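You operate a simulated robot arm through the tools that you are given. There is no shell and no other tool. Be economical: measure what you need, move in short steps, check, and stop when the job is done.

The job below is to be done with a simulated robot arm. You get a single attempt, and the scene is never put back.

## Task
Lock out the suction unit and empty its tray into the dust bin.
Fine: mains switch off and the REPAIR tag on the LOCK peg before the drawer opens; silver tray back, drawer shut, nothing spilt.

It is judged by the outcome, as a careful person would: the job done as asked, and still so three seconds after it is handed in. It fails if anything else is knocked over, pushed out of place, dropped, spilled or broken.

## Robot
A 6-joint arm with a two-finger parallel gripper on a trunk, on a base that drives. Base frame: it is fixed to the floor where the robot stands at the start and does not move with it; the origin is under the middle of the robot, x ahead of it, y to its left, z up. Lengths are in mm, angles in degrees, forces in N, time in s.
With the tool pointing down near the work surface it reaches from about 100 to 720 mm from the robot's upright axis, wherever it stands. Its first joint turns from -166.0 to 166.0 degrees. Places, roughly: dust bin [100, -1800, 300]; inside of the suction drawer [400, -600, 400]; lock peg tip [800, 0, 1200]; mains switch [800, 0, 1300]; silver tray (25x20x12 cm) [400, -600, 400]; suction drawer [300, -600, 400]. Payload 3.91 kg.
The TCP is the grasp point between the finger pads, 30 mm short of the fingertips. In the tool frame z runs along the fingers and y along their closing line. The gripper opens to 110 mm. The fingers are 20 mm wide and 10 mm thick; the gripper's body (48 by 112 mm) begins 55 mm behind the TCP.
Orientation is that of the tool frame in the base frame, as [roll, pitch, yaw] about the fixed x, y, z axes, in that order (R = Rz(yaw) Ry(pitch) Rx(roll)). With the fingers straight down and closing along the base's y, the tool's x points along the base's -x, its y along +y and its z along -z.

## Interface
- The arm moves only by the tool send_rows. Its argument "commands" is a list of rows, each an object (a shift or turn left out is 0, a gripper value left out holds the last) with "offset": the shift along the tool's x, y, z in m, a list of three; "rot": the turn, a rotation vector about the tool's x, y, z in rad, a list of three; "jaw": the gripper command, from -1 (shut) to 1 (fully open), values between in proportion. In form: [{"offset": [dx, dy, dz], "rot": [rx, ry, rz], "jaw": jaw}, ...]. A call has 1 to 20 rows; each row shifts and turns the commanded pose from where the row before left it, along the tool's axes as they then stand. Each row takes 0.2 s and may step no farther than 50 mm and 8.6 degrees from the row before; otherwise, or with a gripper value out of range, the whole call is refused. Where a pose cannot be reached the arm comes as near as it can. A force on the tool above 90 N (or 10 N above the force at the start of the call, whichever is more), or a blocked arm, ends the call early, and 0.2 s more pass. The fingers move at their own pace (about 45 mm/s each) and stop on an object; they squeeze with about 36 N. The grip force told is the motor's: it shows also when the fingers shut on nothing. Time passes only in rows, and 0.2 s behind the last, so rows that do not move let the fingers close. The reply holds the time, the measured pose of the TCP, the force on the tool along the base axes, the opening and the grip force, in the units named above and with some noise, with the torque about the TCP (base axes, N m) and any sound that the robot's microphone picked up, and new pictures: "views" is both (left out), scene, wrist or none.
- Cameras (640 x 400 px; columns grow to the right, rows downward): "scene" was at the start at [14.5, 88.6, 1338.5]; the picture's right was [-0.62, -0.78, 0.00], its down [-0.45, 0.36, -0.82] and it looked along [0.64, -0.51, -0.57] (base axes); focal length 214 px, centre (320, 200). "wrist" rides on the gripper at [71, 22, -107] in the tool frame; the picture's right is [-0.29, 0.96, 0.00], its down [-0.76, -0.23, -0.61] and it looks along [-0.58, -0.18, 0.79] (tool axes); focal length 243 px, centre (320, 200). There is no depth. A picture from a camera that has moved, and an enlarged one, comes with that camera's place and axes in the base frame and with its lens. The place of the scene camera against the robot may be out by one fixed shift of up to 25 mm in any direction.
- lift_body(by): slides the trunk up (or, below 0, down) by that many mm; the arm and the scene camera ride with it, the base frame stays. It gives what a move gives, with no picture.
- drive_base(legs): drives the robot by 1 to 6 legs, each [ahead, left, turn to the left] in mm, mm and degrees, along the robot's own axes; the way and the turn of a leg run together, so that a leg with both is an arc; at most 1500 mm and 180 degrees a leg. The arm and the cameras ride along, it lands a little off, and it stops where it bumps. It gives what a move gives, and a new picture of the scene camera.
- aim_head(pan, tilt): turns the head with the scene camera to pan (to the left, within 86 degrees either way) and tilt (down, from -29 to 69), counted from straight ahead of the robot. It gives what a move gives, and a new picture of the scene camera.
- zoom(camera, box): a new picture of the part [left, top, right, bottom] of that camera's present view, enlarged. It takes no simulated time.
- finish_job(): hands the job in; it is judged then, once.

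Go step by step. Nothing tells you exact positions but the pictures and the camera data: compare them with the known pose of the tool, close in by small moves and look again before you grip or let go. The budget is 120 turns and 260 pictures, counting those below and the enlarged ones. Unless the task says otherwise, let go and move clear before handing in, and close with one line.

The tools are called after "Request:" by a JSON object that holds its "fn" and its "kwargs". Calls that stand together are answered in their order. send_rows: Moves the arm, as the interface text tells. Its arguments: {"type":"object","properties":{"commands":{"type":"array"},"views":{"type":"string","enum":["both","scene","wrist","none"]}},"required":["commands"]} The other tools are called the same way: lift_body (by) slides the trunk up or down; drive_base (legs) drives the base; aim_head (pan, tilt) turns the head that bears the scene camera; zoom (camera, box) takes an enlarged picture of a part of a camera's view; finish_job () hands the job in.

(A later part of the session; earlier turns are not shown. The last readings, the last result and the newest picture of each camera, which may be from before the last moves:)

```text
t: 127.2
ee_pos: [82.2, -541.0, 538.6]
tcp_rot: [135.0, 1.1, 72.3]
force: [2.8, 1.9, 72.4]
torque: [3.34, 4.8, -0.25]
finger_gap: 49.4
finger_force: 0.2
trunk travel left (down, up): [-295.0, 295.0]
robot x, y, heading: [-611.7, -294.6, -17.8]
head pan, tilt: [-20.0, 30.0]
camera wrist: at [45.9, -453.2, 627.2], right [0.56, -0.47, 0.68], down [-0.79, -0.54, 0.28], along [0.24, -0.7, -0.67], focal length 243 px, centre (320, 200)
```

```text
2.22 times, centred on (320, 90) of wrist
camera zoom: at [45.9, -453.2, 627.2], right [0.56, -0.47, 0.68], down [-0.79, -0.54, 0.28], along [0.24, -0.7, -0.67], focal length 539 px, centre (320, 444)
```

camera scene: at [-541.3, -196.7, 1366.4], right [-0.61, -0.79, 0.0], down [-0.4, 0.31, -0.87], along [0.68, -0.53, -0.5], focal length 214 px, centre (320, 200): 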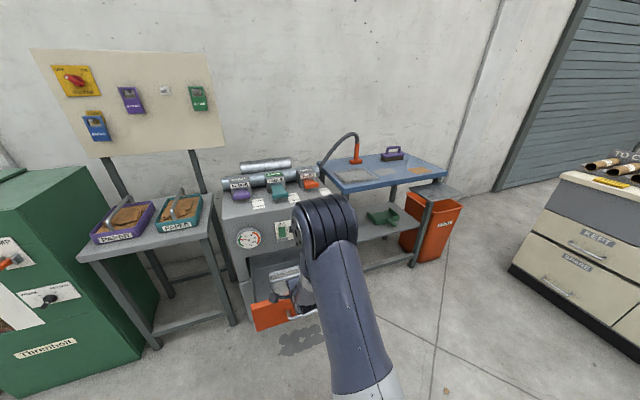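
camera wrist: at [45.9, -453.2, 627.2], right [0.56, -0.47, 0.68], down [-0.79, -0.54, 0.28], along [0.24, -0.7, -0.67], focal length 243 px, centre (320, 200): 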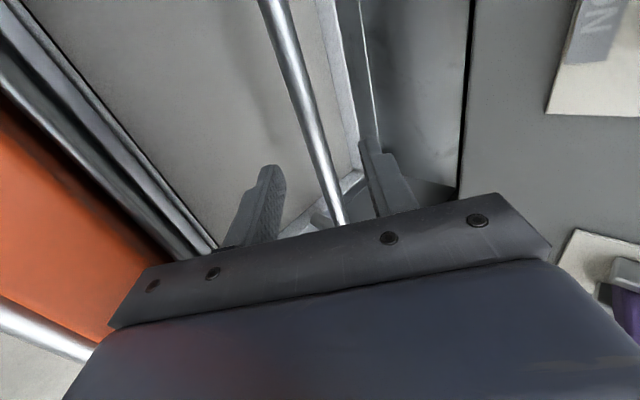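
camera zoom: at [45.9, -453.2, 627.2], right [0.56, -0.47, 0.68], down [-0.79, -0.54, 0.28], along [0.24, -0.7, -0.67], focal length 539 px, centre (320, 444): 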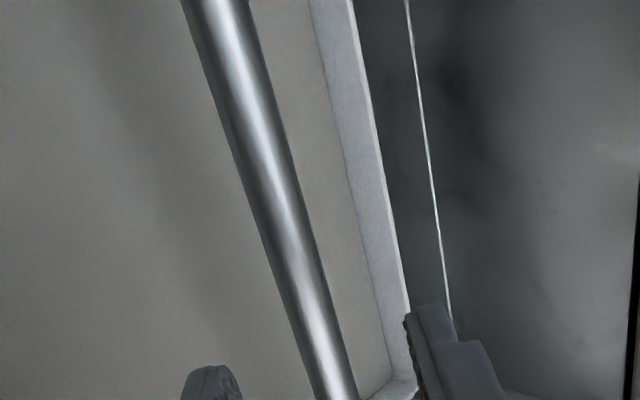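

The arm touched the drawer front (72 N), so I back off at once. I'll bring the base nearer so that the tool can come down more steeply.

Request:
{"fn": "send_rows", "kwargs": {"commands": [{"offset": [0, 0, -0.03]}, {"offset": [0, 0.01, -0.04]}, {"offset": [0, 0.01, -0.04]}, {"offset": [0, 0.02, -0.04]}], "views": "none"}}

Request:
{"fn": "drive_base", "kwargs": {"legs": [[130, 0, 0]]}}

Request:
{"fn": "send_rows", "kwargs": {"commands": [{"rot": [0.1, 0, 0]}, {"rot": [0.1, 0, 0]}, {"rot": [0.1, 0, 0]}]}}

```text
t: 128.2
ee_pos: [7.4, -512.8, 659.0]
tcp_rot: [136.5, 1.3, 72.5]
force: [-0.4, 0.8, -0.1]
torque: [0.0, 0.0, -0.04]
finger_gap: 49.6
finger_force: 0.0
trunk travel left (down, up): [-295.0, 295.0]
robot x, y, heading: [-610.1, -294.3, -17.5]
head pan, tilt: [-20.0, 30.0]
```

```text
t: 129.4
ee_pos: [132.0, -551.9, 661.2]
tcp_rot: [136.3, 1.3, 72.4]
force: [0.4, -0.2, -0.3]
torque: [-0.04, 0.01, -0.01]
finger_gap: 49.7
finger_force: 0.1
trunk travel left (down, up): [-295.0, 295.0]
robot x, y, heading: [-486.7, -337.4, -17.8]
head pan, tilt: [-20.0, 30.0]
camera scene: at [-417.4, -236.4, 1366.4], right [-0.61, -0.79, 0.0], down [-0.4, 0.31, -0.87], along [0.68, -0.53, -0.5], focal length 214 px, centre (320, 200)
```

scene: 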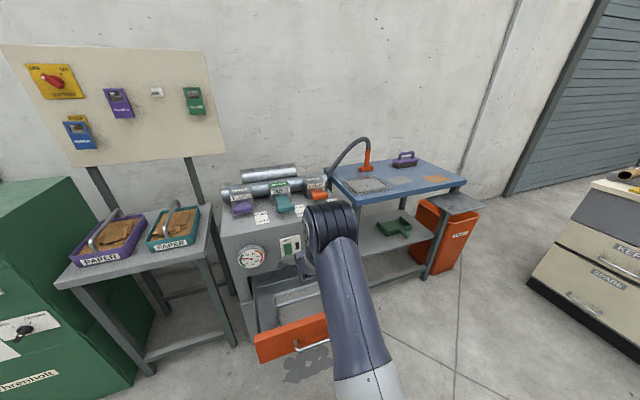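

```text
t: 130.2
ee_pos: [131.4, -552.9, 659.9]
tcp_rot: [153.7, 1.3, 72.4]
force: [0.5, -0.2, 1.4]
torque: [0.0, -0.01, 0.03]
finger_gap: 49.7
finger_force: 0.1
trunk travel left (down, up): [-295.0, 295.0]
robot x, y, heading: [-485.3, -335.6, -17.9]
head pan, tilt: [-20.0, 30.0]
camera scene: at [-417.3, -236.4, 1366.4], right [-0.61, -0.79, 0.0], down [-0.4, 0.31, -0.87], along [0.68, -0.53, -0.5], focal length 214 px, centre (320, 200)
camera wrist: at [125.9, -474.4, 762.6], right [0.73, -0.53, 0.43], down [-0.68, -0.57, 0.46], along [0.0, -0.63, -0.78], focal length 243 px, centre (320, 200)
```

scene: 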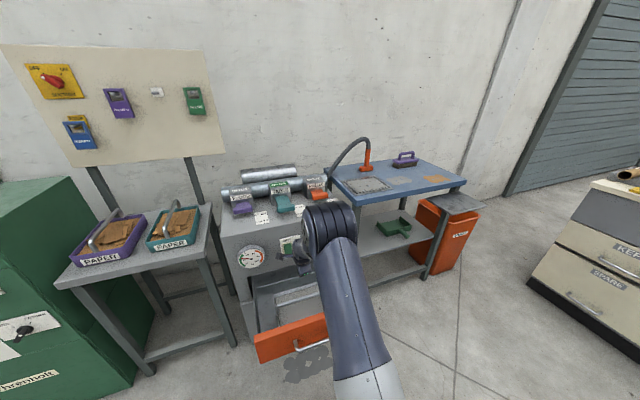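
wrist: 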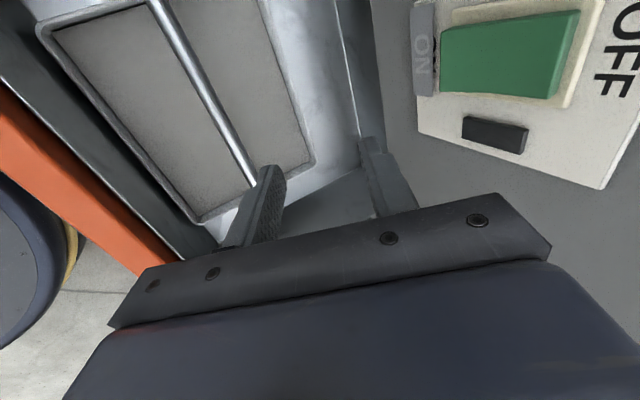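

Closer in, the tool tilts down freely. I go to about 17° from vertical and move over the bar.

Request:
{"fn": "send_rows", "kwargs": {"commands": [{"rot": [0.08, 0, 0]}, {"rot": [0.08, 0, 0]}, {}], "views": "wrist"}}

Request:
{"fn": "zoom", "kwargs": {"camera": "wrist", "box": [20, 0, 340, 220]}}

```text
t: 131.1
ee_pos: [131.8, -553.2, 659.3]
tcp_rot: [162.9, 1.3, 72.6]
force: [-0.6, -0.3, -0.1]
torque: [-0.01, 0.06, -0.03]
finger_gap: 49.6
finger_force: 0.0
trunk travel left (down, up): [-295.0, 295.0]
robot x, y, heading: [-483.4, -336.8, -17.6]
head pan, tilt: [-20.0, 30.0]
camera wrist: at [142.4, -479.6, 765.8], right [0.79, -0.55, 0.29], down [-0.61, -0.59, 0.53], along [-0.12, -0.59, -0.8], focal length 243 px, centre (320, 200)
```

wrist: 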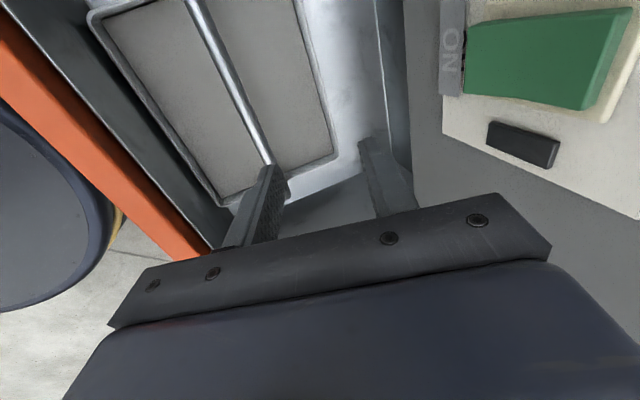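

```text
1.82 times, centred on (180, 110) of wrist
camera zoom: at [142.4, -479.6, 765.8], right [0.79, -0.55, 0.29], down [-0.61, -0.59, 0.53], along [-0.12, -0.59, -0.8], focal length 441 px, centre (574, 364)
```

zoom: 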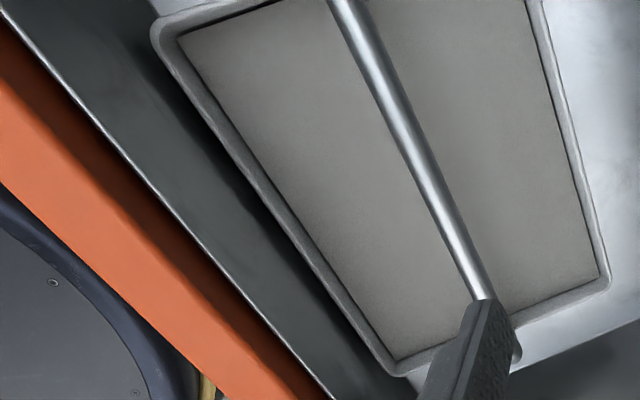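

The tray is full of dust to just below the rim, with room around it. By this view the bar is about 88 mm toward the robot; I shift and descend partway.

Request:
{"fn": "send_rows", "kwargs": {"commands": [{"offset": [0.005, -0.04, 0]}, {"offset": [0.003, -0.045, 0]}, {"offset": [0, 0, 0.03]}, {"offset": [0, 0, 0.03]}, {}], "views": "wrist"}}

```text
t: 132.2
ee_pos: [73.9, -528.6, 577.1]
tcp_rot: [162.8, 1.3, 72.5]
force: [0.5, 0.6, 0.1]
torque: [0.01, 0.0, -0.03]
finger_gap: 49.7
finger_force: 0.1
trunk travel left (down, up): [-295.0, 295.0]
robot x, y, heading: [-485.5, -335.0, -17.7]
head pan, tilt: [-20.0, 30.0]
camera wrist: at [84.3, -455.6, 683.0], right [0.79, -0.55, 0.29], down [-0.61, -0.59, 0.53], along [-0.12, -0.59, -0.8], focal length 243 px, centre (320, 200)
```

wrist: 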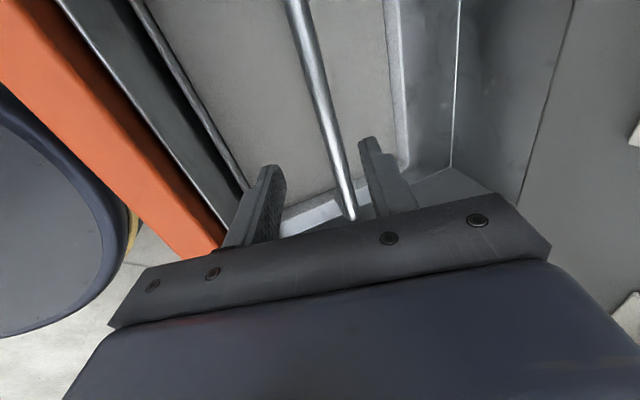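

The bar is 88 mm ahead of the TCP and its middle about 18 mm to the left. I centre and advance 60 mm.

Request:
{"fn": "send_rows", "kwargs": {"commands": [{"offset": [0.017, 0.005, 0]}, {"offset": [0, 0, 0.03]}, {"offset": [0, 0, 0.03]}, {}], "views": "wrist"}}

Request:
{"fn": "zoom", "kwargs": {"camera": "wrist", "box": [180, 40, 460, 230]}}

```text
t: 133.2
ee_pos: [100.5, -520.4, 521.8]
tcp_rot: [162.9, 1.3, 72.4]
force: [0.0, 0.1, 0.2]
torque: [-0.02, 0.03, 0.0]
finger_gap: 49.5
finger_force: 0.0
trunk travel left (down, up): [-295.0, 295.0]
robot x, y, heading: [-485.8, -336.4, -18.0]
head pan, tilt: [-20.0, 30.0]
camera wrist: at [110.4, -447.4, 627.5], right [0.79, -0.55, 0.29], down [-0.61, -0.59, 0.53], along [-0.12, -0.59, -0.8], focal length 243 px, centre (320, 200)
```

wrist: 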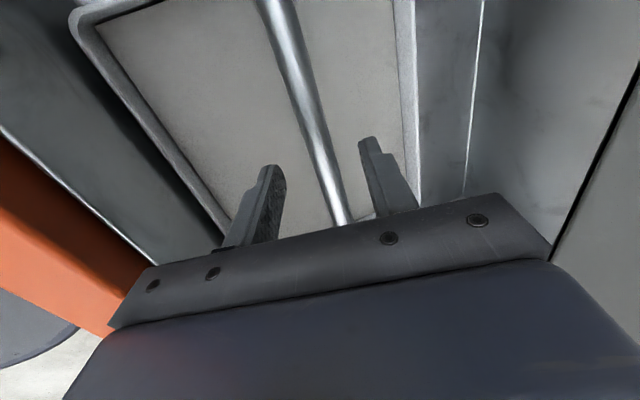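

```text
2.11 times, centred on (320, 135) of wrist
camera zoom: at [110.4, -447.4, 627.5], right [0.79, -0.55, 0.29], down [-0.61, -0.59, 0.53], along [-0.12, -0.59, -0.8], focal length 511 px, centre (320, 337)
```

zoom: 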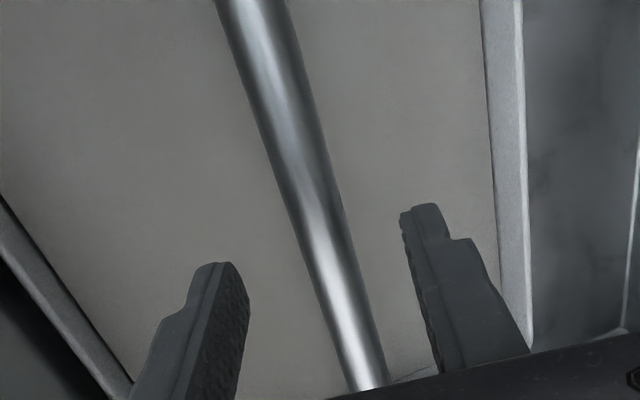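

The bar is centred and near fingertip depth. I go 18 mm deeper and close.

Request:
{"fn": "send_rows", "kwargs": {"commands": [{"offset": [0, 0, 0.018]}, {"jaw": -0.5}, {"jaw": -0.8}, {"jaw": -1}, {}, {}], "views": "wrist"}}

```text
t: 134.7
ee_pos: [104.4, -522.8, 504.6]
tcp_rot: [162.8, 1.4, 72.4]
force: [4.0, -0.6, 5.5]
torque: [0.37, -0.19, -0.22]
finger_gap: 15.7
finger_force: 36.2
trunk travel left (down, up): [-295.0, 295.0]
robot x, y, heading: [-484.0, -339.7, -17.8]
head pan, tilt: [-20.0, 30.0]
camera wrist: at [115.2, -449.1, 611.0], right [0.79, -0.55, 0.29], down [-0.61, -0.59, 0.53], along [-0.12, -0.59, -0.8], focal length 243 px, centre (320, 200)
```

wrist: 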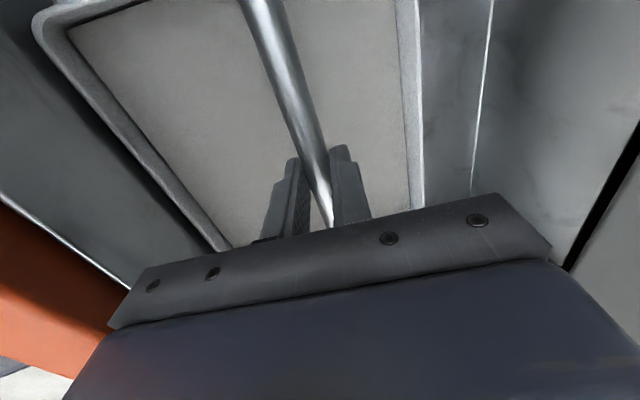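

The bar is held. I lift slowly by 20 mm and check weight and balance.

Request:
{"fn": "send_rows", "kwargs": {"commands": [{"offset": [0, 0.003, -0.0096]}, {"offset": [0, 0.003, -0.0096]}, {}], "views": "both"}}

```text
t: 135.4
ee_pos: [103.7, -520.7, 524.4]
tcp_rot: [162.7, 1.3, 72.6]
force: [-0.3, -0.1, 3.6]
torque: [0.01, 0.01, -0.03]
finger_gap: 0.0
finger_force: 35.9
trunk travel left (down, up): [-295.0, 295.0]
robot x, y, heading: [-479.7, -338.5, -18.0]
head pan, tilt: [-20.0, 30.0]
camera scene: at [-417.0, -236.5, 1366.5], right [-0.61, -0.79, 0.0], down [-0.4, 0.31, -0.87], along [0.68, -0.53, -0.5], focal length 214 px, centre (320, 200)
camera wrist: at [115.2, -448.3, 630.9], right [0.79, -0.55, 0.29], down [-0.61, -0.59, 0.53], along [-0.12, -0.59, -0.8], focal length 243 px, centre (320, 200)
```

scene: 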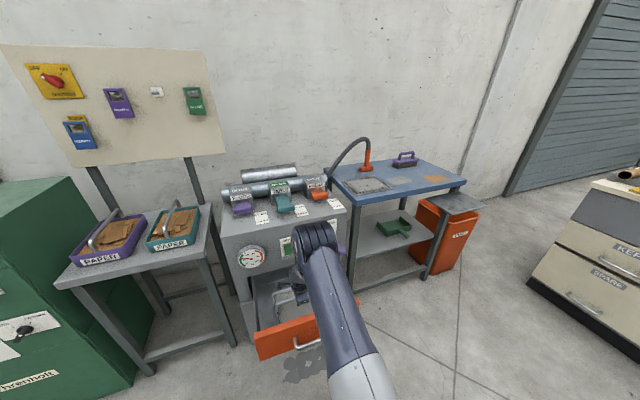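
wrist: 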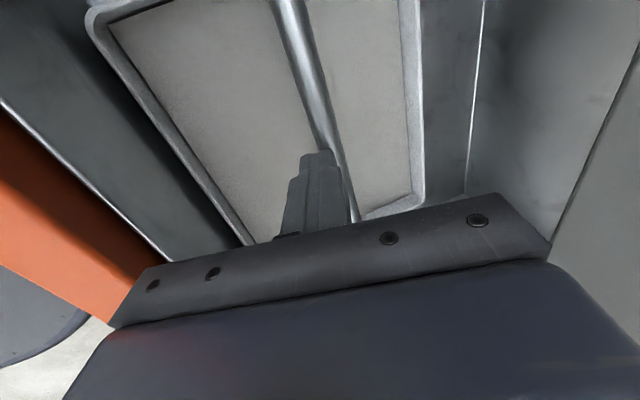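

The grip was too shallow and slipped off the bar without harm. I open, re-centre, go about 40 mm deeper and close again.

Request:
{"fn": "send_rows", "kwargs": {"commands": [{"jaw": -0.1}, {}, {"offset": [0, 0.003, 0.015]}, {"offset": [0, 0, 0.015]}, {}], "views": "wrist"}}

```text
t: 136.7
ee_pos: [114.5, -525.7, 496.9]
tcp_rot: [162.7, 1.3, 72.5]
force: [-0.4, 0.0, 0.0]
torque: [-0.02, 0.04, 0.03]
finger_gap: 49.6
finger_force: 0.1
trunk travel left (down, up): [-295.0, 295.0]
robot x, y, heading: [-486.7, -337.6, -17.8]
head pan, tilt: [-20.0, 30.0]
camera wrist: at [126.1, -452.4, 602.7], right [0.79, -0.55, 0.29], down [-0.61, -0.59, 0.53], along [-0.12, -0.59, -0.8], focal length 243 px, centre (320, 200)
```

wrist: 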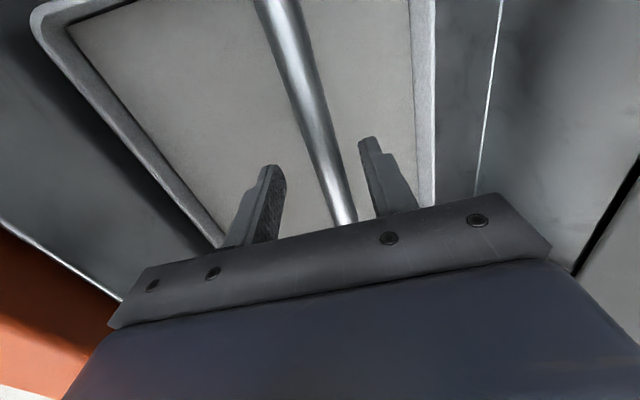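

Request:
{"fn": "send_rows", "kwargs": {"commands": [{"offset": [0, 0.001, 0.012]}, {"offset": [0, 0, 0.012]}, {"jaw": -0.5}, {"jaw": -0.8}, {"jaw": -1}, {}, {}], "views": "wrist"}}

Request:
{"fn": "zoom", "kwargs": {"camera": "wrist", "box": [180, 40, 460, 230]}}

```text
t: 138.2
ee_pos: [123.7, -528.1, 474.6]
tcp_rot: [162.8, 1.3, 72.5]
force: [-1.8, -0.3, 5.0]
torque: [0.08, -0.03, -0.2]
finger_gap: 15.1
finger_force: 35.9
trunk travel left (down, up): [-295.0, 295.0]
robot x, y, heading: [-483.3, -335.8, -17.7]
head pan, tilt: [-20.0, 30.0]
camera wrist: at [133.5, -455.3, 580.1], right [0.79, -0.55, 0.29], down [-0.61, -0.59, 0.53], along [-0.12, -0.59, -0.8], focal length 243 px, centre (320, 200)
```

wrist: 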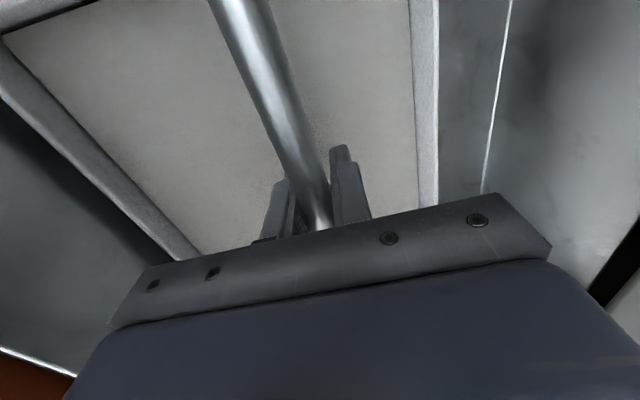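

```text
2.11 times, centred on (320, 135) of wrist
camera zoom: at [133.5, -455.3, 580.1], right [0.79, -0.55, 0.29], down [-0.61, -0.59, 0.53], along [-0.12, -0.59, -0.8], focal length 511 px, centre (320, 337)
```

zoom: 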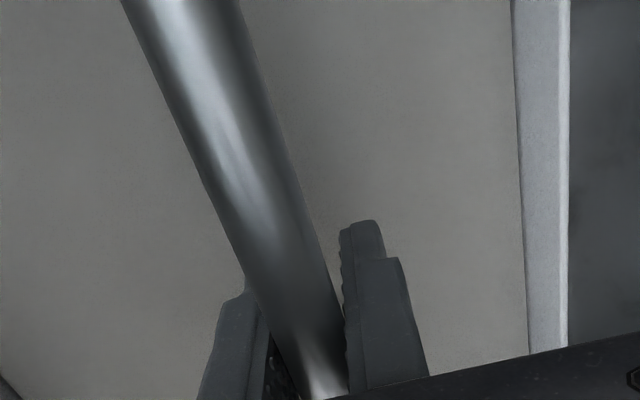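

Now the bar sits deep between the pads. I lift gently.

Request:
{"fn": "send_rows", "kwargs": {"commands": [{"offset": [0, 0.0015, -0.0048]}, {"offset": [0, 0.0015, -0.0048]}, {"offset": [0, 0.003, -0.0096]}, {}], "views": "wrist"}}

```text
t: 139.2
ee_pos: [122.0, -528.4, 494.0]
tcp_rot: [162.7, 1.3, 72.4]
force: [-0.6, 0.9, -6.4]
torque: [0.06, -0.06, 0.03]
finger_gap: 15.8
finger_force: 36.0
trunk travel left (down, up): [-295.0, 295.0]
robot x, y, heading: [-482.6, -336.5, -18.1]
head pan, tilt: [-20.0, 30.0]
camera wrist: at [133.5, -454.3, 599.4], right [0.79, -0.55, 0.29], down [-0.61, -0.59, 0.53], along [-0.12, -0.59, -0.8], focal length 243 px, centre (320, 200)
```

wrist: 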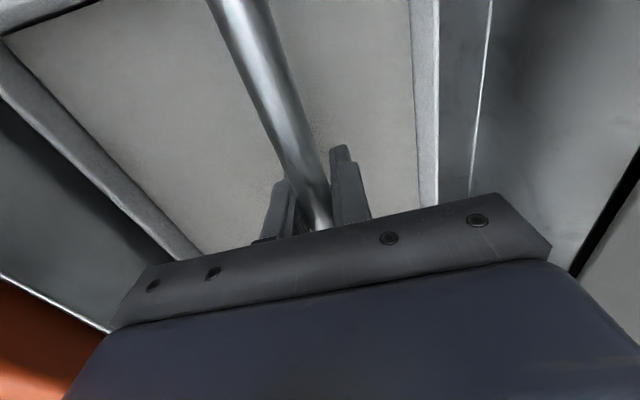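

The tray is lifted, weighing about 0.65 kg and hanging level. I raise it 200 mm, easing slightly toward the robot to clear the cabinet.

Request:
{"fn": "send_rows", "kwargs": {"commands": [{"offset": [0, 0.0045, -0.0195]}, {"offset": [0, 0.0045, -0.0195]}, {"offset": [0, 0.0045, -0.0195]}, {"offset": [0, 0.0045, -0.0195]}, {"offset": [0, 0.0045, -0.0195]}, {"offset": [0, 0.0045, -0.0195]}, {"offset": [0, 0.0045, -0.0195]}, {"offset": [0, 0.0045, -0.0195]}, {"offset": [0, 0.0045, -0.0195]}, {"offset": [0, 0.0045, -0.0195]}, {}]}}

```text
t: 141.7
ee_pos: [110.3, -518.0, 692.0]
tcp_rot: [162.9, 1.3, 72.5]
force: [0.1, -0.3, -6.5]
torque: [0.09, -0.07, 0.02]
finger_gap: 15.6
finger_force: 35.8
trunk travel left (down, up): [-295.0, 295.0]
robot x, y, heading: [-486.0, -333.7, -17.9]
head pan, tilt: [-20.0, 30.0]
camera scene: at [-416.9, -236.5, 1366.3], right [-0.61, -0.79, 0.0], down [-0.4, 0.31, -0.87], along [0.68, -0.53, -0.5], focal length 214 px, centre (320, 200)
camera wrist: at [121.2, -445.4, 799.0], right [0.79, -0.55, 0.29], down [-0.61, -0.59, 0.53], along [-0.12, -0.59, -0.8], focal length 243 px, centre (320, 200)
```

scene: 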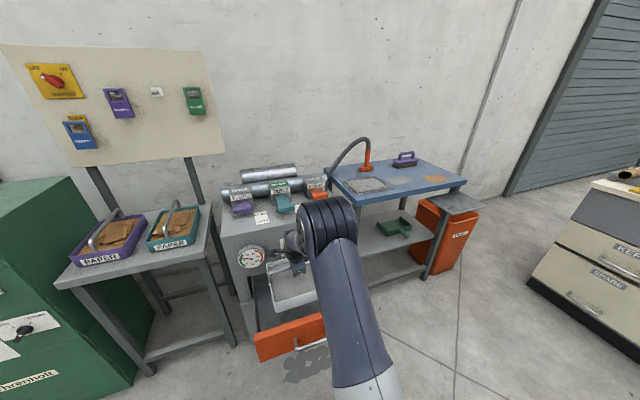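
wrist: 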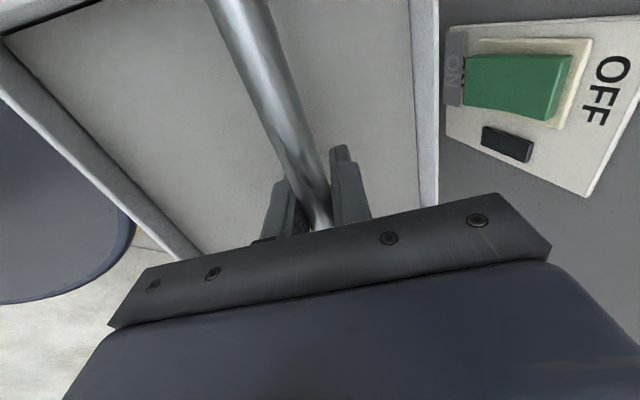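

The tray is clear of the drawer. The DUST bin's rim I estimate at z≈520 around (65, −1817), with a plate of the table above its front part. I back off, drive right and look at the bin.

Request:
{"fn": "drive_base", "kwargs": {"legs": [[-180, 0, 0], [0, -1000, 0]]}}

Request:
{"fn": "aim_head", "kwargs": {"pan": -15, "tilt": 30}}

```text
t: 147.9
ee_pos: [-366.6, -1412.4, 693.3]
tcp_rot: [162.8, 1.3, 72.4]
force: [-0.2, -0.3, -5.3]
torque: [0.03, -0.03, 0.0]
finger_gap: 15.4
finger_force: 36.1
trunk travel left (down, up): [-295.0, 295.0]
robot x, y, heading: [-962.8, -1227.1, -18.2]
head pan, tilt: [-20.0, 30.0]
camera scene: at [-893.5, -1127.4, 1366.3], right [-0.61, -0.79, 0.0], down [-0.39, 0.31, -0.87], along [0.68, -0.53, -0.5], focal length 214 px, centre (320, 200)
```

scene: 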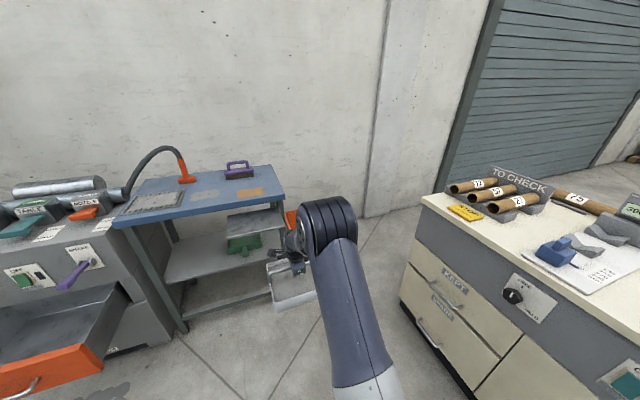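

```text
t: 148.6
ee_pos: [-367.5, -1412.5, 692.1]
tcp_rot: [162.8, 1.3, 72.3]
force: [-0.1, 1.3, -6.2]
torque: [0.05, 0.0, 0.02]
finger_gap: 15.4
finger_force: 36.1
trunk travel left (down, up): [-295.0, 295.0]
robot x, y, heading: [-960.8, -1225.9, -18.1]
head pan, tilt: [-15.0, 30.0]
camera scene: at [-889.0, -1121.0, 1366.3], right [-0.54, -0.84, 0.0], down [-0.42, 0.27, -0.87], along [0.73, -0.47, -0.5], focal length 214 px, centre (320, 200)
```

scene: 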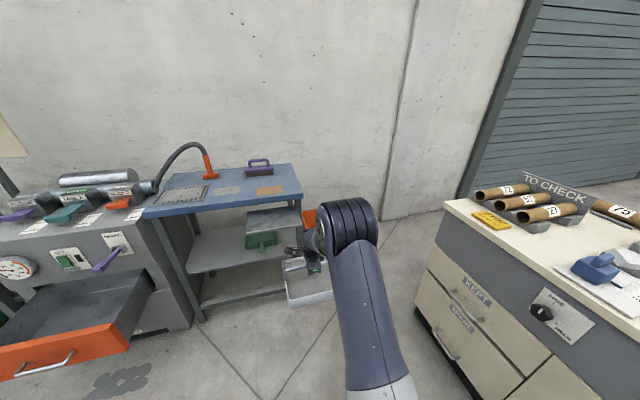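

The arm hides the bin from this spot; I turn the robot left a little to see past it.

Request:
{"fn": "drive_base", "kwargs": {"legs": [[0, 0, 28]]}}

Request:
{"fn": "aim_head", "kwargs": {"pan": -48, "tilt": 25}}

Request:
{"fn": "zoom", "kwargs": {"camera": "scene", "box": [220, 120, 460, 280]}}

```text
t: 150.4
ee_pos: [-350.4, -1108.4, 692.7]
tcp_rot: [162.8, 1.3, 100.5]
force: [0.1, -0.1, -6.2]
torque: [0.12, -0.02, -0.02]
finger_gap: 15.6
finger_force: 35.9
trunk travel left (down, up): [-295.0, 295.0]
robot x, y, heading: [-963.3, -1224.1, 10.2]
head pan, tilt: [-15.0, 30.0]
camera scene: at [-950.9, -1103.2, 1366.3], right [-0.08, -1.0, 0.0], down [-0.5, 0.04, -0.87], along [0.86, -0.07, -0.5], focal length 214 px, centre (320, 200)
```

scene: 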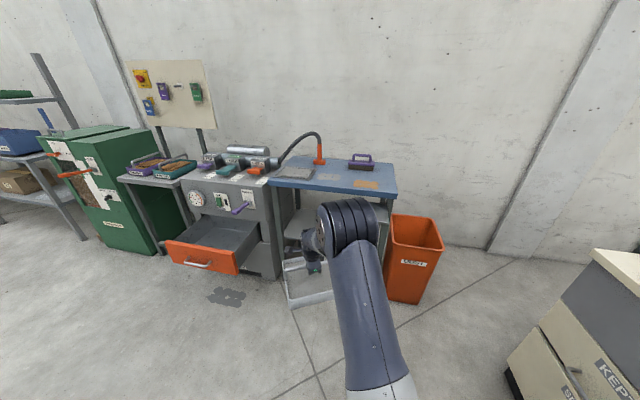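

```text
t: 151.4
ee_pos: [-349.6, -1109.3, 692.3]
tcp_rot: [162.9, 1.3, 100.5]
force: [1.0, 1.0, -6.9]
torque: [0.04, -0.07, -0.02]
finger_gap: 15.6
finger_force: 35.9
trunk travel left (down, up): [-295.0, 295.0]
robot x, y, heading: [-959.1, -1227.5, 10.0]
head pan, tilt: [-48.0, 25.0]
camera scene: at [-968.2, -1152.1, 1374.3], right [-0.61, -0.79, 0.0], down [-0.33, 0.26, -0.91], along [0.72, -0.55, -0.42], focal length 214 px, centre (320, 200)
```

scene: 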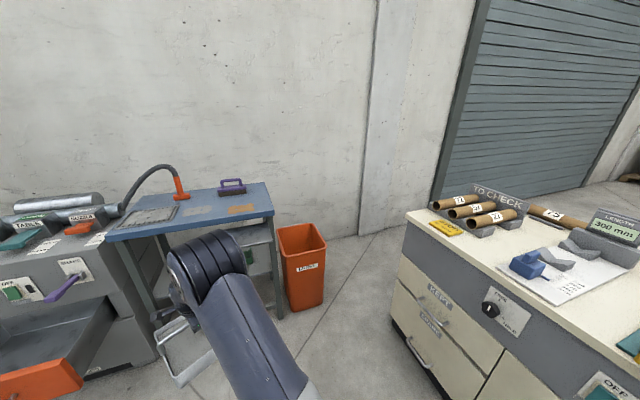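

```text
2.50 times, centred on (340, 200) of scene
camera zoom: at [-968.2, -1152.1, 1374.3], right [-0.61, -0.79, 0.0], down [-0.33, 0.26, -0.91], along [0.72, -0.55, -0.42], focal length 536 px, centre (270, 200)
```

zoom: 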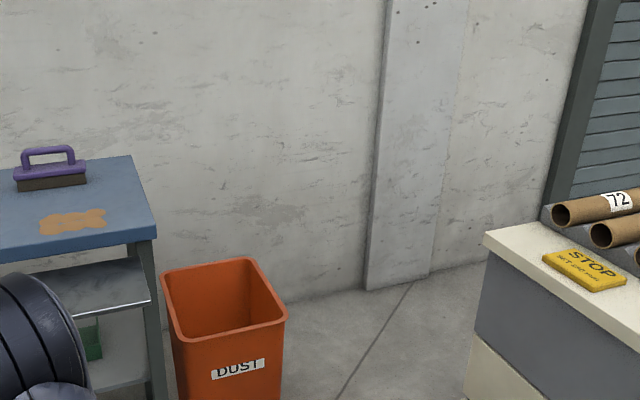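

The bin is fully open: the plate belongs to the table's shelf. Its rim is at z≈530, centred near (67, −1786), about 280 × 315 mm. I turn back and drive toward it, keeping clear of the table leg.

Request:
{"fn": "drive_base", "kwargs": {"legs": [[0, 0, -27.5], [0, -246, 0], [250, 0, 0]]}}

Request:
{"fn": "aim_head", "kwargs": {"pan": 5, "tilt": 40}}

```text
t: 156.0
ee_pos: [-197.8, -1715.0, 692.7]
tcp_rot: [162.8, 1.2, 73.0]
force: [-0.2, -0.7, -6.6]
torque: [0.04, -0.1, -0.02]
finger_gap: 15.5
finger_force: 35.9
trunk travel left (down, up): [-295.0, 295.0]
robot x, y, heading: [-794.2, -1539.6, -17.5]
head pan, tilt: [-48.0, 25.0]
camera scene: at [-761.2, -1466.6, 1374.3], right [-0.91, -0.42, 0.0], down [-0.18, 0.38, -0.91], along [0.38, -0.82, -0.42], focal length 214 px, centre (320, 200)
```

scene: 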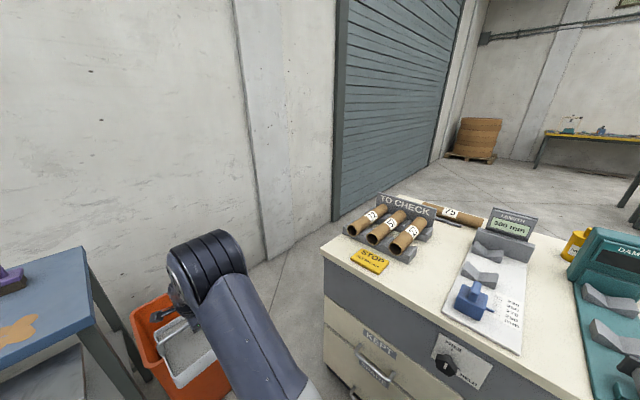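

```text
t: 157.2
ee_pos: [-197.8, -1715.5, 693.5]
tcp_rot: [162.9, 1.3, 72.9]
force: [0.2, 0.3, -5.3]
torque: [0.06, -0.04, 0.02]
finger_gap: 15.7
finger_force: 35.6
trunk travel left (down, up): [-295.0, 295.0]
robot x, y, heading: [-795.2, -1538.1, -17.3]
head pan, tilt: [5.0, 40.0]
camera scene: at [-716.5, -1401.1, 1351.0], right [-0.21, -0.98, 0.0], down [-0.63, 0.14, -0.77], along [0.75, -0.16, -0.64], focal length 214 px, centre (320, 200)
```

scene: 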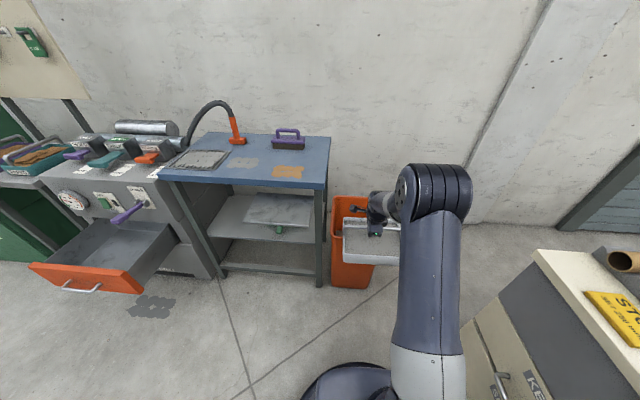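

Lined up; I drive the remaining 245 mm so that the tray hangs above the bin.

Request:
{"fn": "drive_base", "kwargs": {"legs": [[245, 0, 0]]}}

Request:
{"fn": "zoom", "kwargs": {"camera": "wrist", "box": [0, 0, 640, 400]}}

```text
t: 159.0
ee_pos: [33.3, -1788.0, 693.0]
tcp_rot: [162.9, 1.3, 72.9]
force: [0.3, 0.1, -6.1]
torque: [0.02, -0.03, 0.02]
finger_gap: 15.6
finger_force: 36.2
trunk travel left (down, up): [-295.0, 295.0]
robot x, y, heading: [-564.3, -1610.7, -17.3]
head pan, tilt: [5.0, 40.0]
camera scene: at [-486.2, -1472.7, 1351.0], right [-0.21, -0.98, 0.0], down [-0.63, 0.14, -0.77], along [0.75, -0.16, -0.64], focal length 214 px, centre (320, 200)
```

scene: 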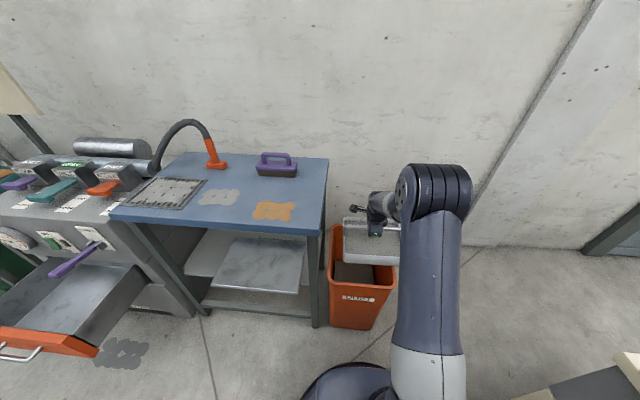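

```text
1.00 times, centred on (320, 200) of wrist (not enlarged: the box is as wide or as high as the picture)
camera zoom: at [42.7, -1713.4, 798.6], right [0.79, -0.54, 0.29], down [-0.6, -0.6, 0.53], along [-0.11, -0.59, -0.8], focal length 243 px, centre (320, 200)
```

zoom: 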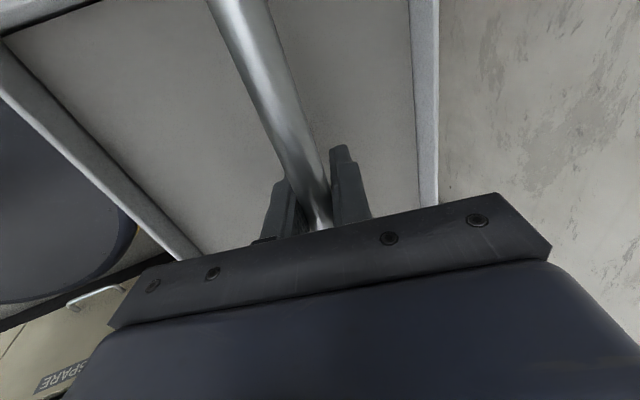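

Request:
{"fn": "zoom", "kwargs": {"camera": "scene", "box": [280, 180, 440, 340]}}

```text
2.50 times, centred on (360, 260) of scene
camera zoom: at [-486.2, -1472.7, 1351.0], right [-0.21, -0.98, 0.0], down [-0.63, 0.14, -0.77], along [0.75, -0.16, -0.64], focal length 536 px, centre (220, 50)
```

zoom: 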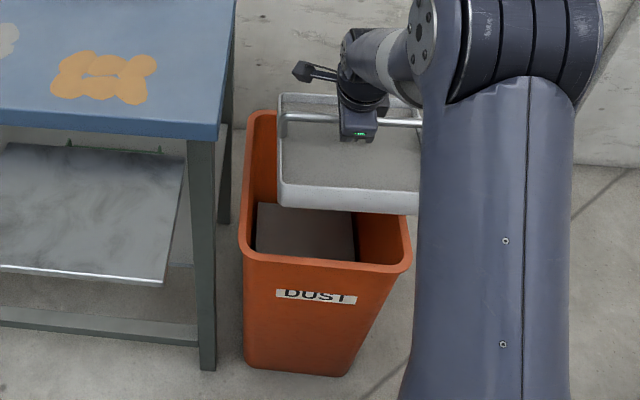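

The tray hangs over the bin, about 9 mm right of centre. I shift left, turn it 20° so its pouring edge fits the opening with more margin, and start tilting.

Request:
{"fn": "send_rows", "kwargs": {"commands": [{"offset": [0.01, 0, 0]}, {"rot": [0, 0.035, -0.115]}, {"rot": [0, 0.035, -0.115]}, {"rot": [0, 0.035, -0.115]}, {}]}}

```text
t: 160.2
ee_pos: [35.0, -1778.1, 692.8]
tcp_rot: [163.3, 1.2, 93.7]
force: [-0.3, 0.1, -5.8]
torque: [0.08, -0.05, 0.04]
finger_gap: 15.4
finger_force: 36.4
trunk travel left (down, up): [-295.0, 295.0]
robot x, y, heading: [-561.6, -1606.9, -17.0]
head pan, tilt: [5.0, 40.0]
camera scene: at [-486.0, -1472.7, 1351.0], right [-0.21, -0.98, 0.0], down [-0.63, 0.14, -0.77], along [0.75, -0.16, -0.64], focal length 214 px, centre (320, 200)
camera wrist: at [19.7, -1704.6, 798.4], right [0.93, -0.22, 0.28], down [-0.35, -0.77, 0.53], along [0.1, -0.59, -0.8], focal length 243 px, centre (320, 200)
```

scene: 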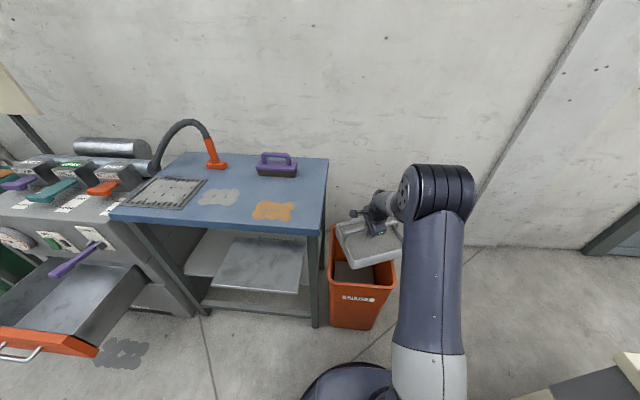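
wrist: 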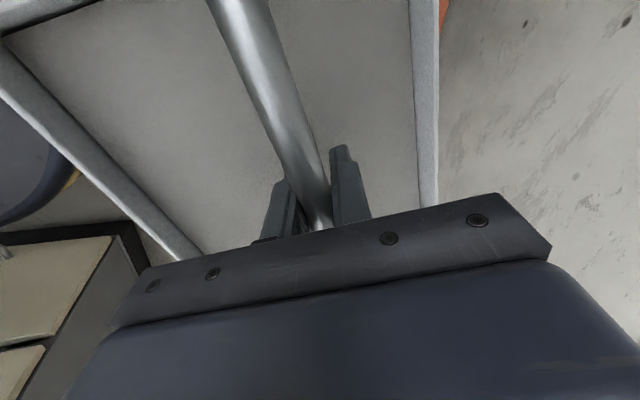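

Before tilting I move the tray forward so its near edge sits well inside the bin's rim, since that's where the dust leaves first.

Request:
{"fn": "send_rows", "kwargs": {"commands": [{"offset": [-0.004, 0.0239, 0.0073]}, {"offset": [-0.004, 0.0239, 0.0073]}, {"offset": [0, 0.0239, 0.0073]}, {"offset": [0, 0.0191, 0.0058]}, {}], "views": "scene"}}

Request:
{"fn": "zoom", "kwargs": {"camera": "scene", "box": [280, 180, 440, 340]}}

```text
t: 161.4
ee_pos: [131.5, -1778.8, 691.9]
tcp_rot: [163.5, 1.2, 93.8]
force: [0.4, -0.5, -6.4]
torque: [0.05, -0.04, 0.01]
finger_gap: 15.7
finger_force: 35.6
trunk travel left (down, up): [-295.0, 295.0]
robot x, y, heading: [-562.1, -1611.0, -17.3]
head pan, tilt: [5.0, 40.0]
camera scene: at [-485.9, -1472.7, 1351.0], right [-0.21, -0.98, 0.0], down [-0.63, 0.14, -0.77], along [0.75, -0.16, -0.64], focal length 214 px, centre (320, 200)
```

scene: 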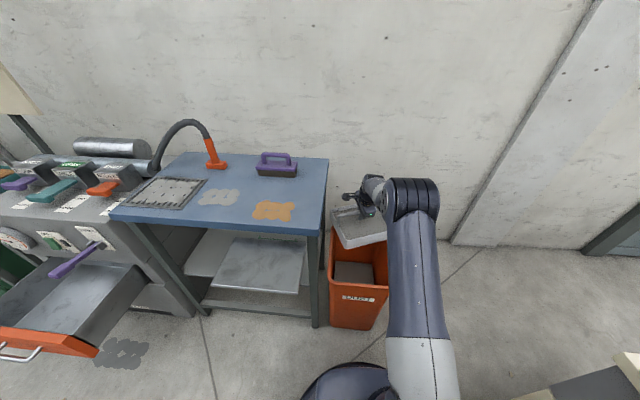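

```text
2.50 times, centred on (360, 260) of scene
camera zoom: at [-485.9, -1472.7, 1351.0], right [-0.21, -0.98, 0.0], down [-0.63, 0.14, -0.77], along [0.75, -0.16, -0.64], focal length 536 px, centre (220, 50)
```

zoom: 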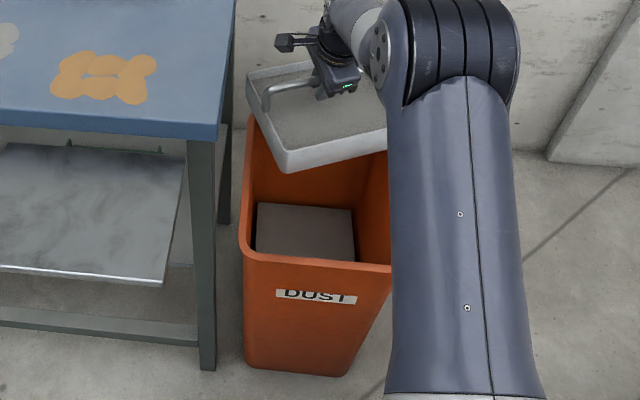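

Now the near edge is over the bin's middle. I tilt 17° as a test of the grip.

Request:
{"fn": "send_rows", "kwargs": {"commands": [{"rot": [-0.1, 0, 0]}, {"rot": [-0.1, 0, 0]}, {"rot": [-0.1, 0, 0]}, {}], "views": "both"}}

Request:
{"fn": "zoom", "kwargs": {"camera": "scene", "box": [280, 160, 440, 320]}}

```text
t: 162.4
ee_pos: [132.1, -1778.4, 692.0]
tcp_rot: [146.0, 1.3, 93.7]
force: [-0.5, 0.0, -6.1]
torque: [0.08, 0.07, -0.02]
finger_gap: 15.3
finger_force: 36.3
trunk travel left (down, up): [-295.0, 295.0]
robot x, y, heading: [-562.2, -1609.7, -17.2]
head pan, tilt: [5.0, 40.0]
camera scene: at [-485.9, -1472.7, 1351.0], right [-0.21, -0.98, 0.0], down [-0.63, 0.14, -0.77], along [0.75, -0.16, -0.64], focal length 214 px, centre (320, 200)
camera wrist: at [83.7, -1708.7, 790.3], right [0.81, -0.23, 0.54], down [-0.48, -0.78, 0.39], along [0.33, -0.58, -0.74], focal length 243 px, centre (320, 200)
```

scene: 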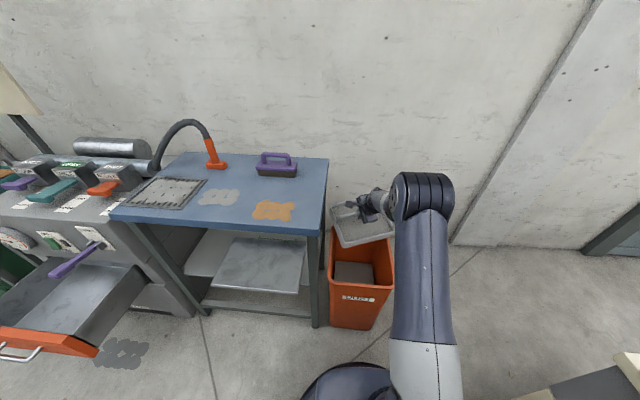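
wrist: 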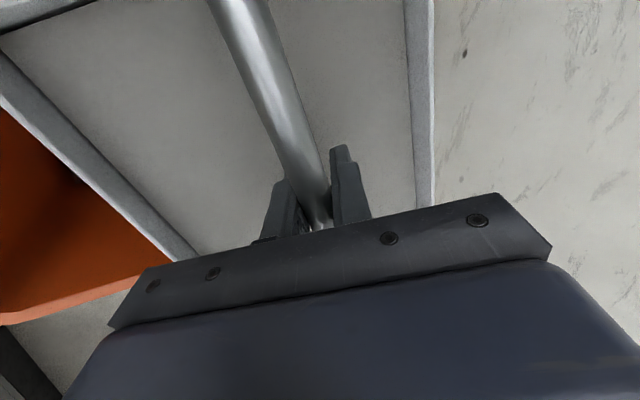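

```text
2.50 times, centred on (360, 240) of scene
camera zoom: at [-485.9, -1472.7, 1351.0], right [-0.21, -0.98, 0.0], down [-0.63, 0.14, -0.77], along [0.75, -0.16, -0.64], focal length 536 px, centre (220, 100)
```

zoom: 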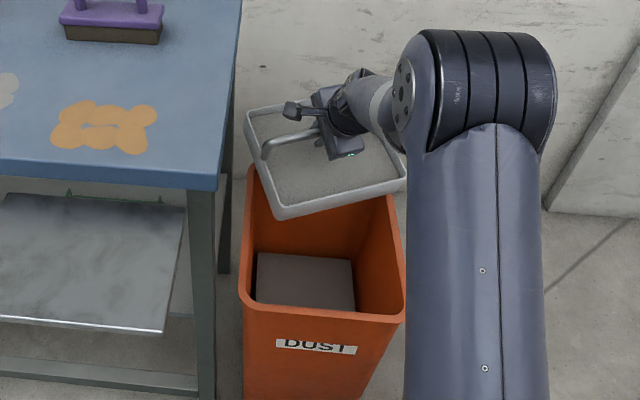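

The tray follows the gripper rigidly. I keep tilting while drawing back so that the edge stays over the bin's middle.

Request:
{"fn": "send_rows", "kwargs": {"commands": [{"offset": [0, -0.0053, -0.0112], "rot": [-0.1, 0, 0]}, {"offset": [0, -0.0053, -0.0112], "rot": [-0.1, 0, 0]}, {"offset": [0, -0.0053, -0.0112], "rot": [-0.1, 0, 0]}, {"offset": [0, -0.0053, -0.0112], "rot": [-0.1, 0, 0]}, {"offset": [0, -0.0053, -0.0112], "rot": [-0.1, 0, 0]}, {}], "views": "both"}}

Request:
{"fn": "zoom", "kwargs": {"camera": "scene", "box": [280, 160, 440, 320]}}

```text
t: 163.8
ee_pos: [72.1, -1783.0, 712.0]
tcp_rot: [117.5, 1.4, 93.7]
force: [0.4, -0.1, -5.6]
torque: [0.05, 0.12, -0.01]
finger_gap: 15.8
finger_force: 36.2
trunk travel left (down, up): [-295.0, 295.0]
robot x, y, heading: [-564.6, -1609.8, -17.3]
head pan, tilt: [5.0, 40.0]
camera scene: at [-486.0, -1472.7, 1351.0], right [-0.21, -0.98, 0.0], down [-0.63, 0.14, -0.77], along [0.75, -0.16, -0.64], focal length 214 px, centre (320, 200)
camera wrist: at [-17.8, -1715.5, 777.9], right [0.46, -0.24, 0.86], down [-0.6, -0.8, 0.09], along [0.66, -0.55, -0.51], focal length 243 px, centre (320, 200)
```

scene: 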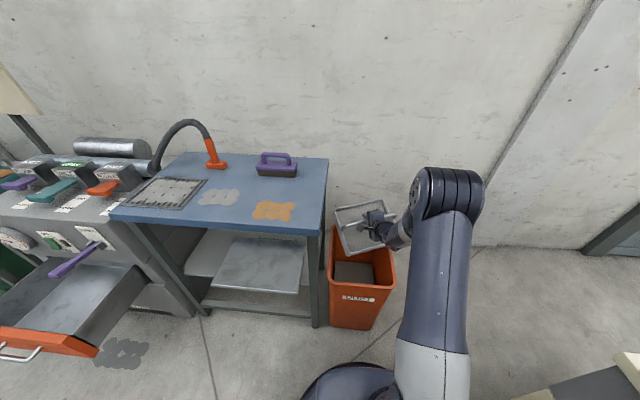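
wrist: 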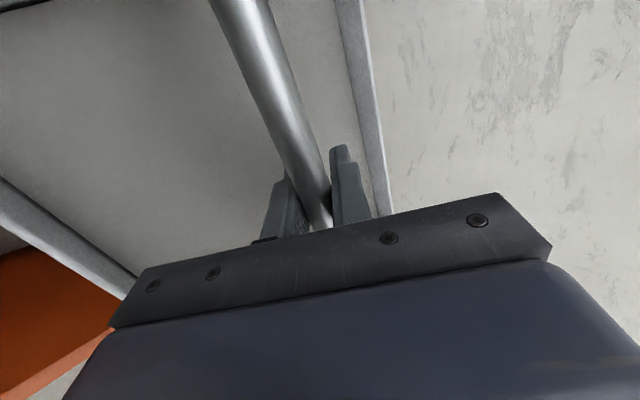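

```text
2.50 times, centred on (360, 240) of scene
camera zoom: at [-486.0, -1472.7, 1351.0], right [-0.21, -0.98, 0.0], down [-0.63, 0.14, -0.77], along [0.75, -0.16, -0.64], focal length 536 px, centre (220, 100)
```

zoom: 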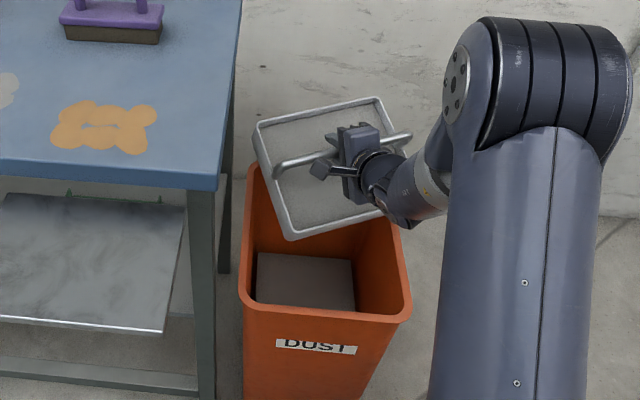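

It still holds with slight slip. I continue tilting.

Request:
{"fn": "send_rows", "kwargs": {"commands": [{"offset": [0, -0.001, -0.008], "rot": [-0.1, 0, 0]}, {"offset": [0, -0.001, -0.008], "rot": [-0.1, 0, 0]}, {"offset": [0, 0, -0.008], "rot": [-0.1, 0, 0]}, {"offset": [0, 0, -0.008], "rot": [-0.1, 0, 0]}, {"offset": [0, 0, -0.008], "rot": [-0.1, 0, 0]}, {}], "views": "wrist"}}

Request:
{"fn": "zoom", "kwargs": {"camera": "scene", "box": [280, 160, 440, 320]}}

```text
t: 165.2
ee_pos: [34.7, -1784.8, 721.4]
tcp_rot: [88.8, 1.2, 93.7]
force: [-0.2, -0.2, -5.9]
torque: [0.06, 0.16, 0.0]
finger_gap: 15.4
finger_force: 36.0
trunk travel left (down, up): [-295.0, 295.0]
robot x, y, heading: [-564.8, -1610.8, -17.3]
head pan, tilt: [5.0, 40.0]
camera wrist: at [-78.7, -1720.4, 737.8], right [0.0, -0.27, 0.96], down [-0.55, -0.8, -0.23], along [0.83, -0.53, -0.15], focal length 243 px, centre (320, 200)
```

wrist: 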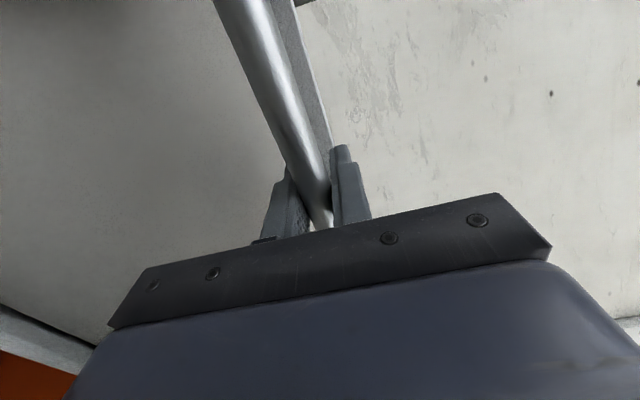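

```text
2.50 times, centred on (360, 240) of scene
camera zoom: at [-486.0, -1472.7, 1351.0], right [-0.21, -0.98, 0.0], down [-0.63, 0.14, -0.77], along [0.75, -0.16, -0.64], focal length 536 px, centre (220, 100)
```

zoom: 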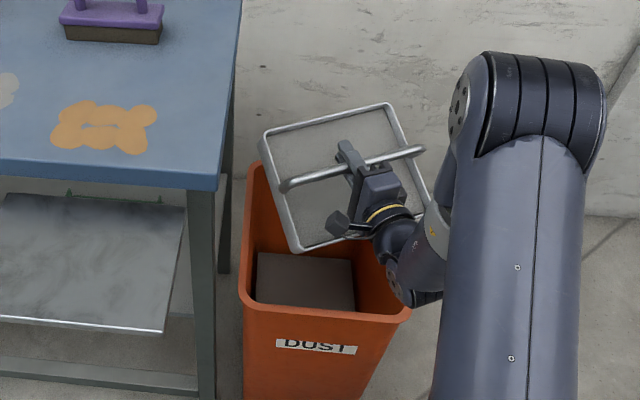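

The tray slips in the grip beyond about 45° and the dust hasn't run yet. I rotate further; the gripper body should then bear on the tray's near rim and carry it over.

Request:
{"fn": "send_rows", "kwargs": {"commands": [{"offset": [0, 0.01, 0], "rot": [-0.1, 0, 0]}, {"offset": [0, 0.01, 0], "rot": [-0.1, 0, 0]}, {"offset": [0, 0.01, 0], "rot": [-0.1, 0, 0]}, {"offset": [0, 0.01, 0], "rot": [-0.1, 0, 0]}, {}], "views": "both"}}

Request:
{"fn": "zoom", "kwargs": {"camera": "scene", "box": [280, 160, 440, 320]}}

```text
t: 166.4
ee_pos: [28.3, -1784.4, 761.8]
tcp_rot: [65.8, 1.3, 93.7]
force: [-0.2, -0.1, -5.5]
torque: [0.05, 0.2, 0.02]
finger_gap: 15.4
finger_force: 35.6
trunk travel left (down, up): [-295.0, 295.0]
robot x, y, heading: [-562.9, -1608.1, -17.2]
head pan, tilt: [5.0, 40.0]
camera scene: at [-486.0, -1472.7, 1351.0], right [-0.21, -0.98, 0.0], down [-0.63, 0.14, -0.77], along [0.75, -0.16, -0.64], focal length 214 px, centre (320, 200)
camera wrist: at [-84.4, -1721.1, 733.9], right [-0.37, -0.3, 0.88], down [-0.41, -0.8, -0.44], along [0.83, -0.53, 0.18], focal length 243 px, centre (320, 200)
```

scene: 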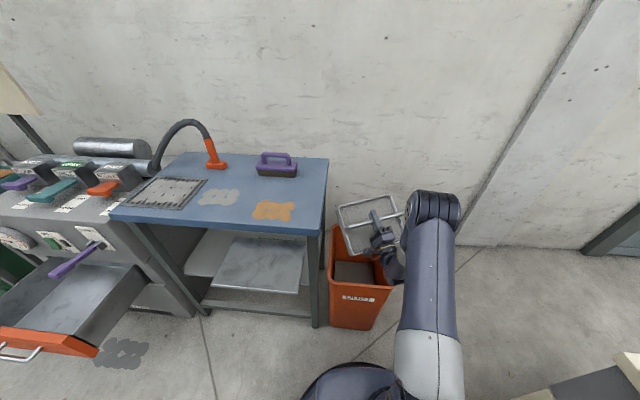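
wrist: 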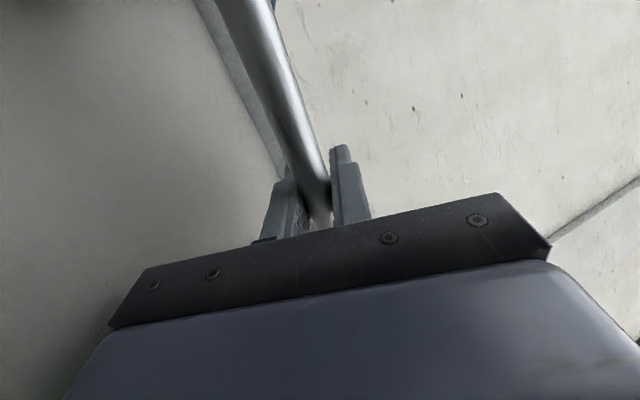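

```text
2.50 times, centred on (360, 240) of scene
camera zoom: at [-486.0, -1472.7, 1351.0], right [-0.21, -0.98, 0.0], down [-0.63, 0.14, -0.77], along [0.75, -0.16, -0.64], focal length 536 px, centre (220, 100)
```

zoom: 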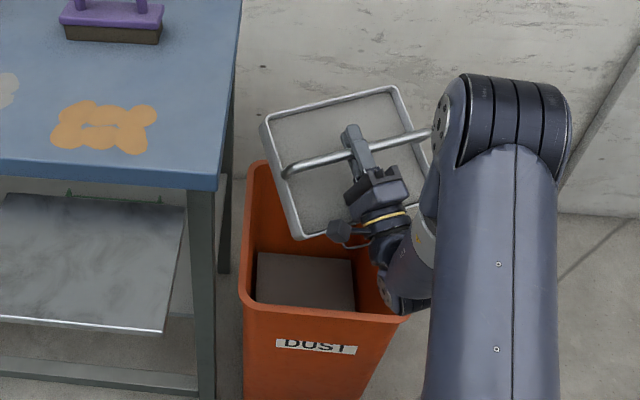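

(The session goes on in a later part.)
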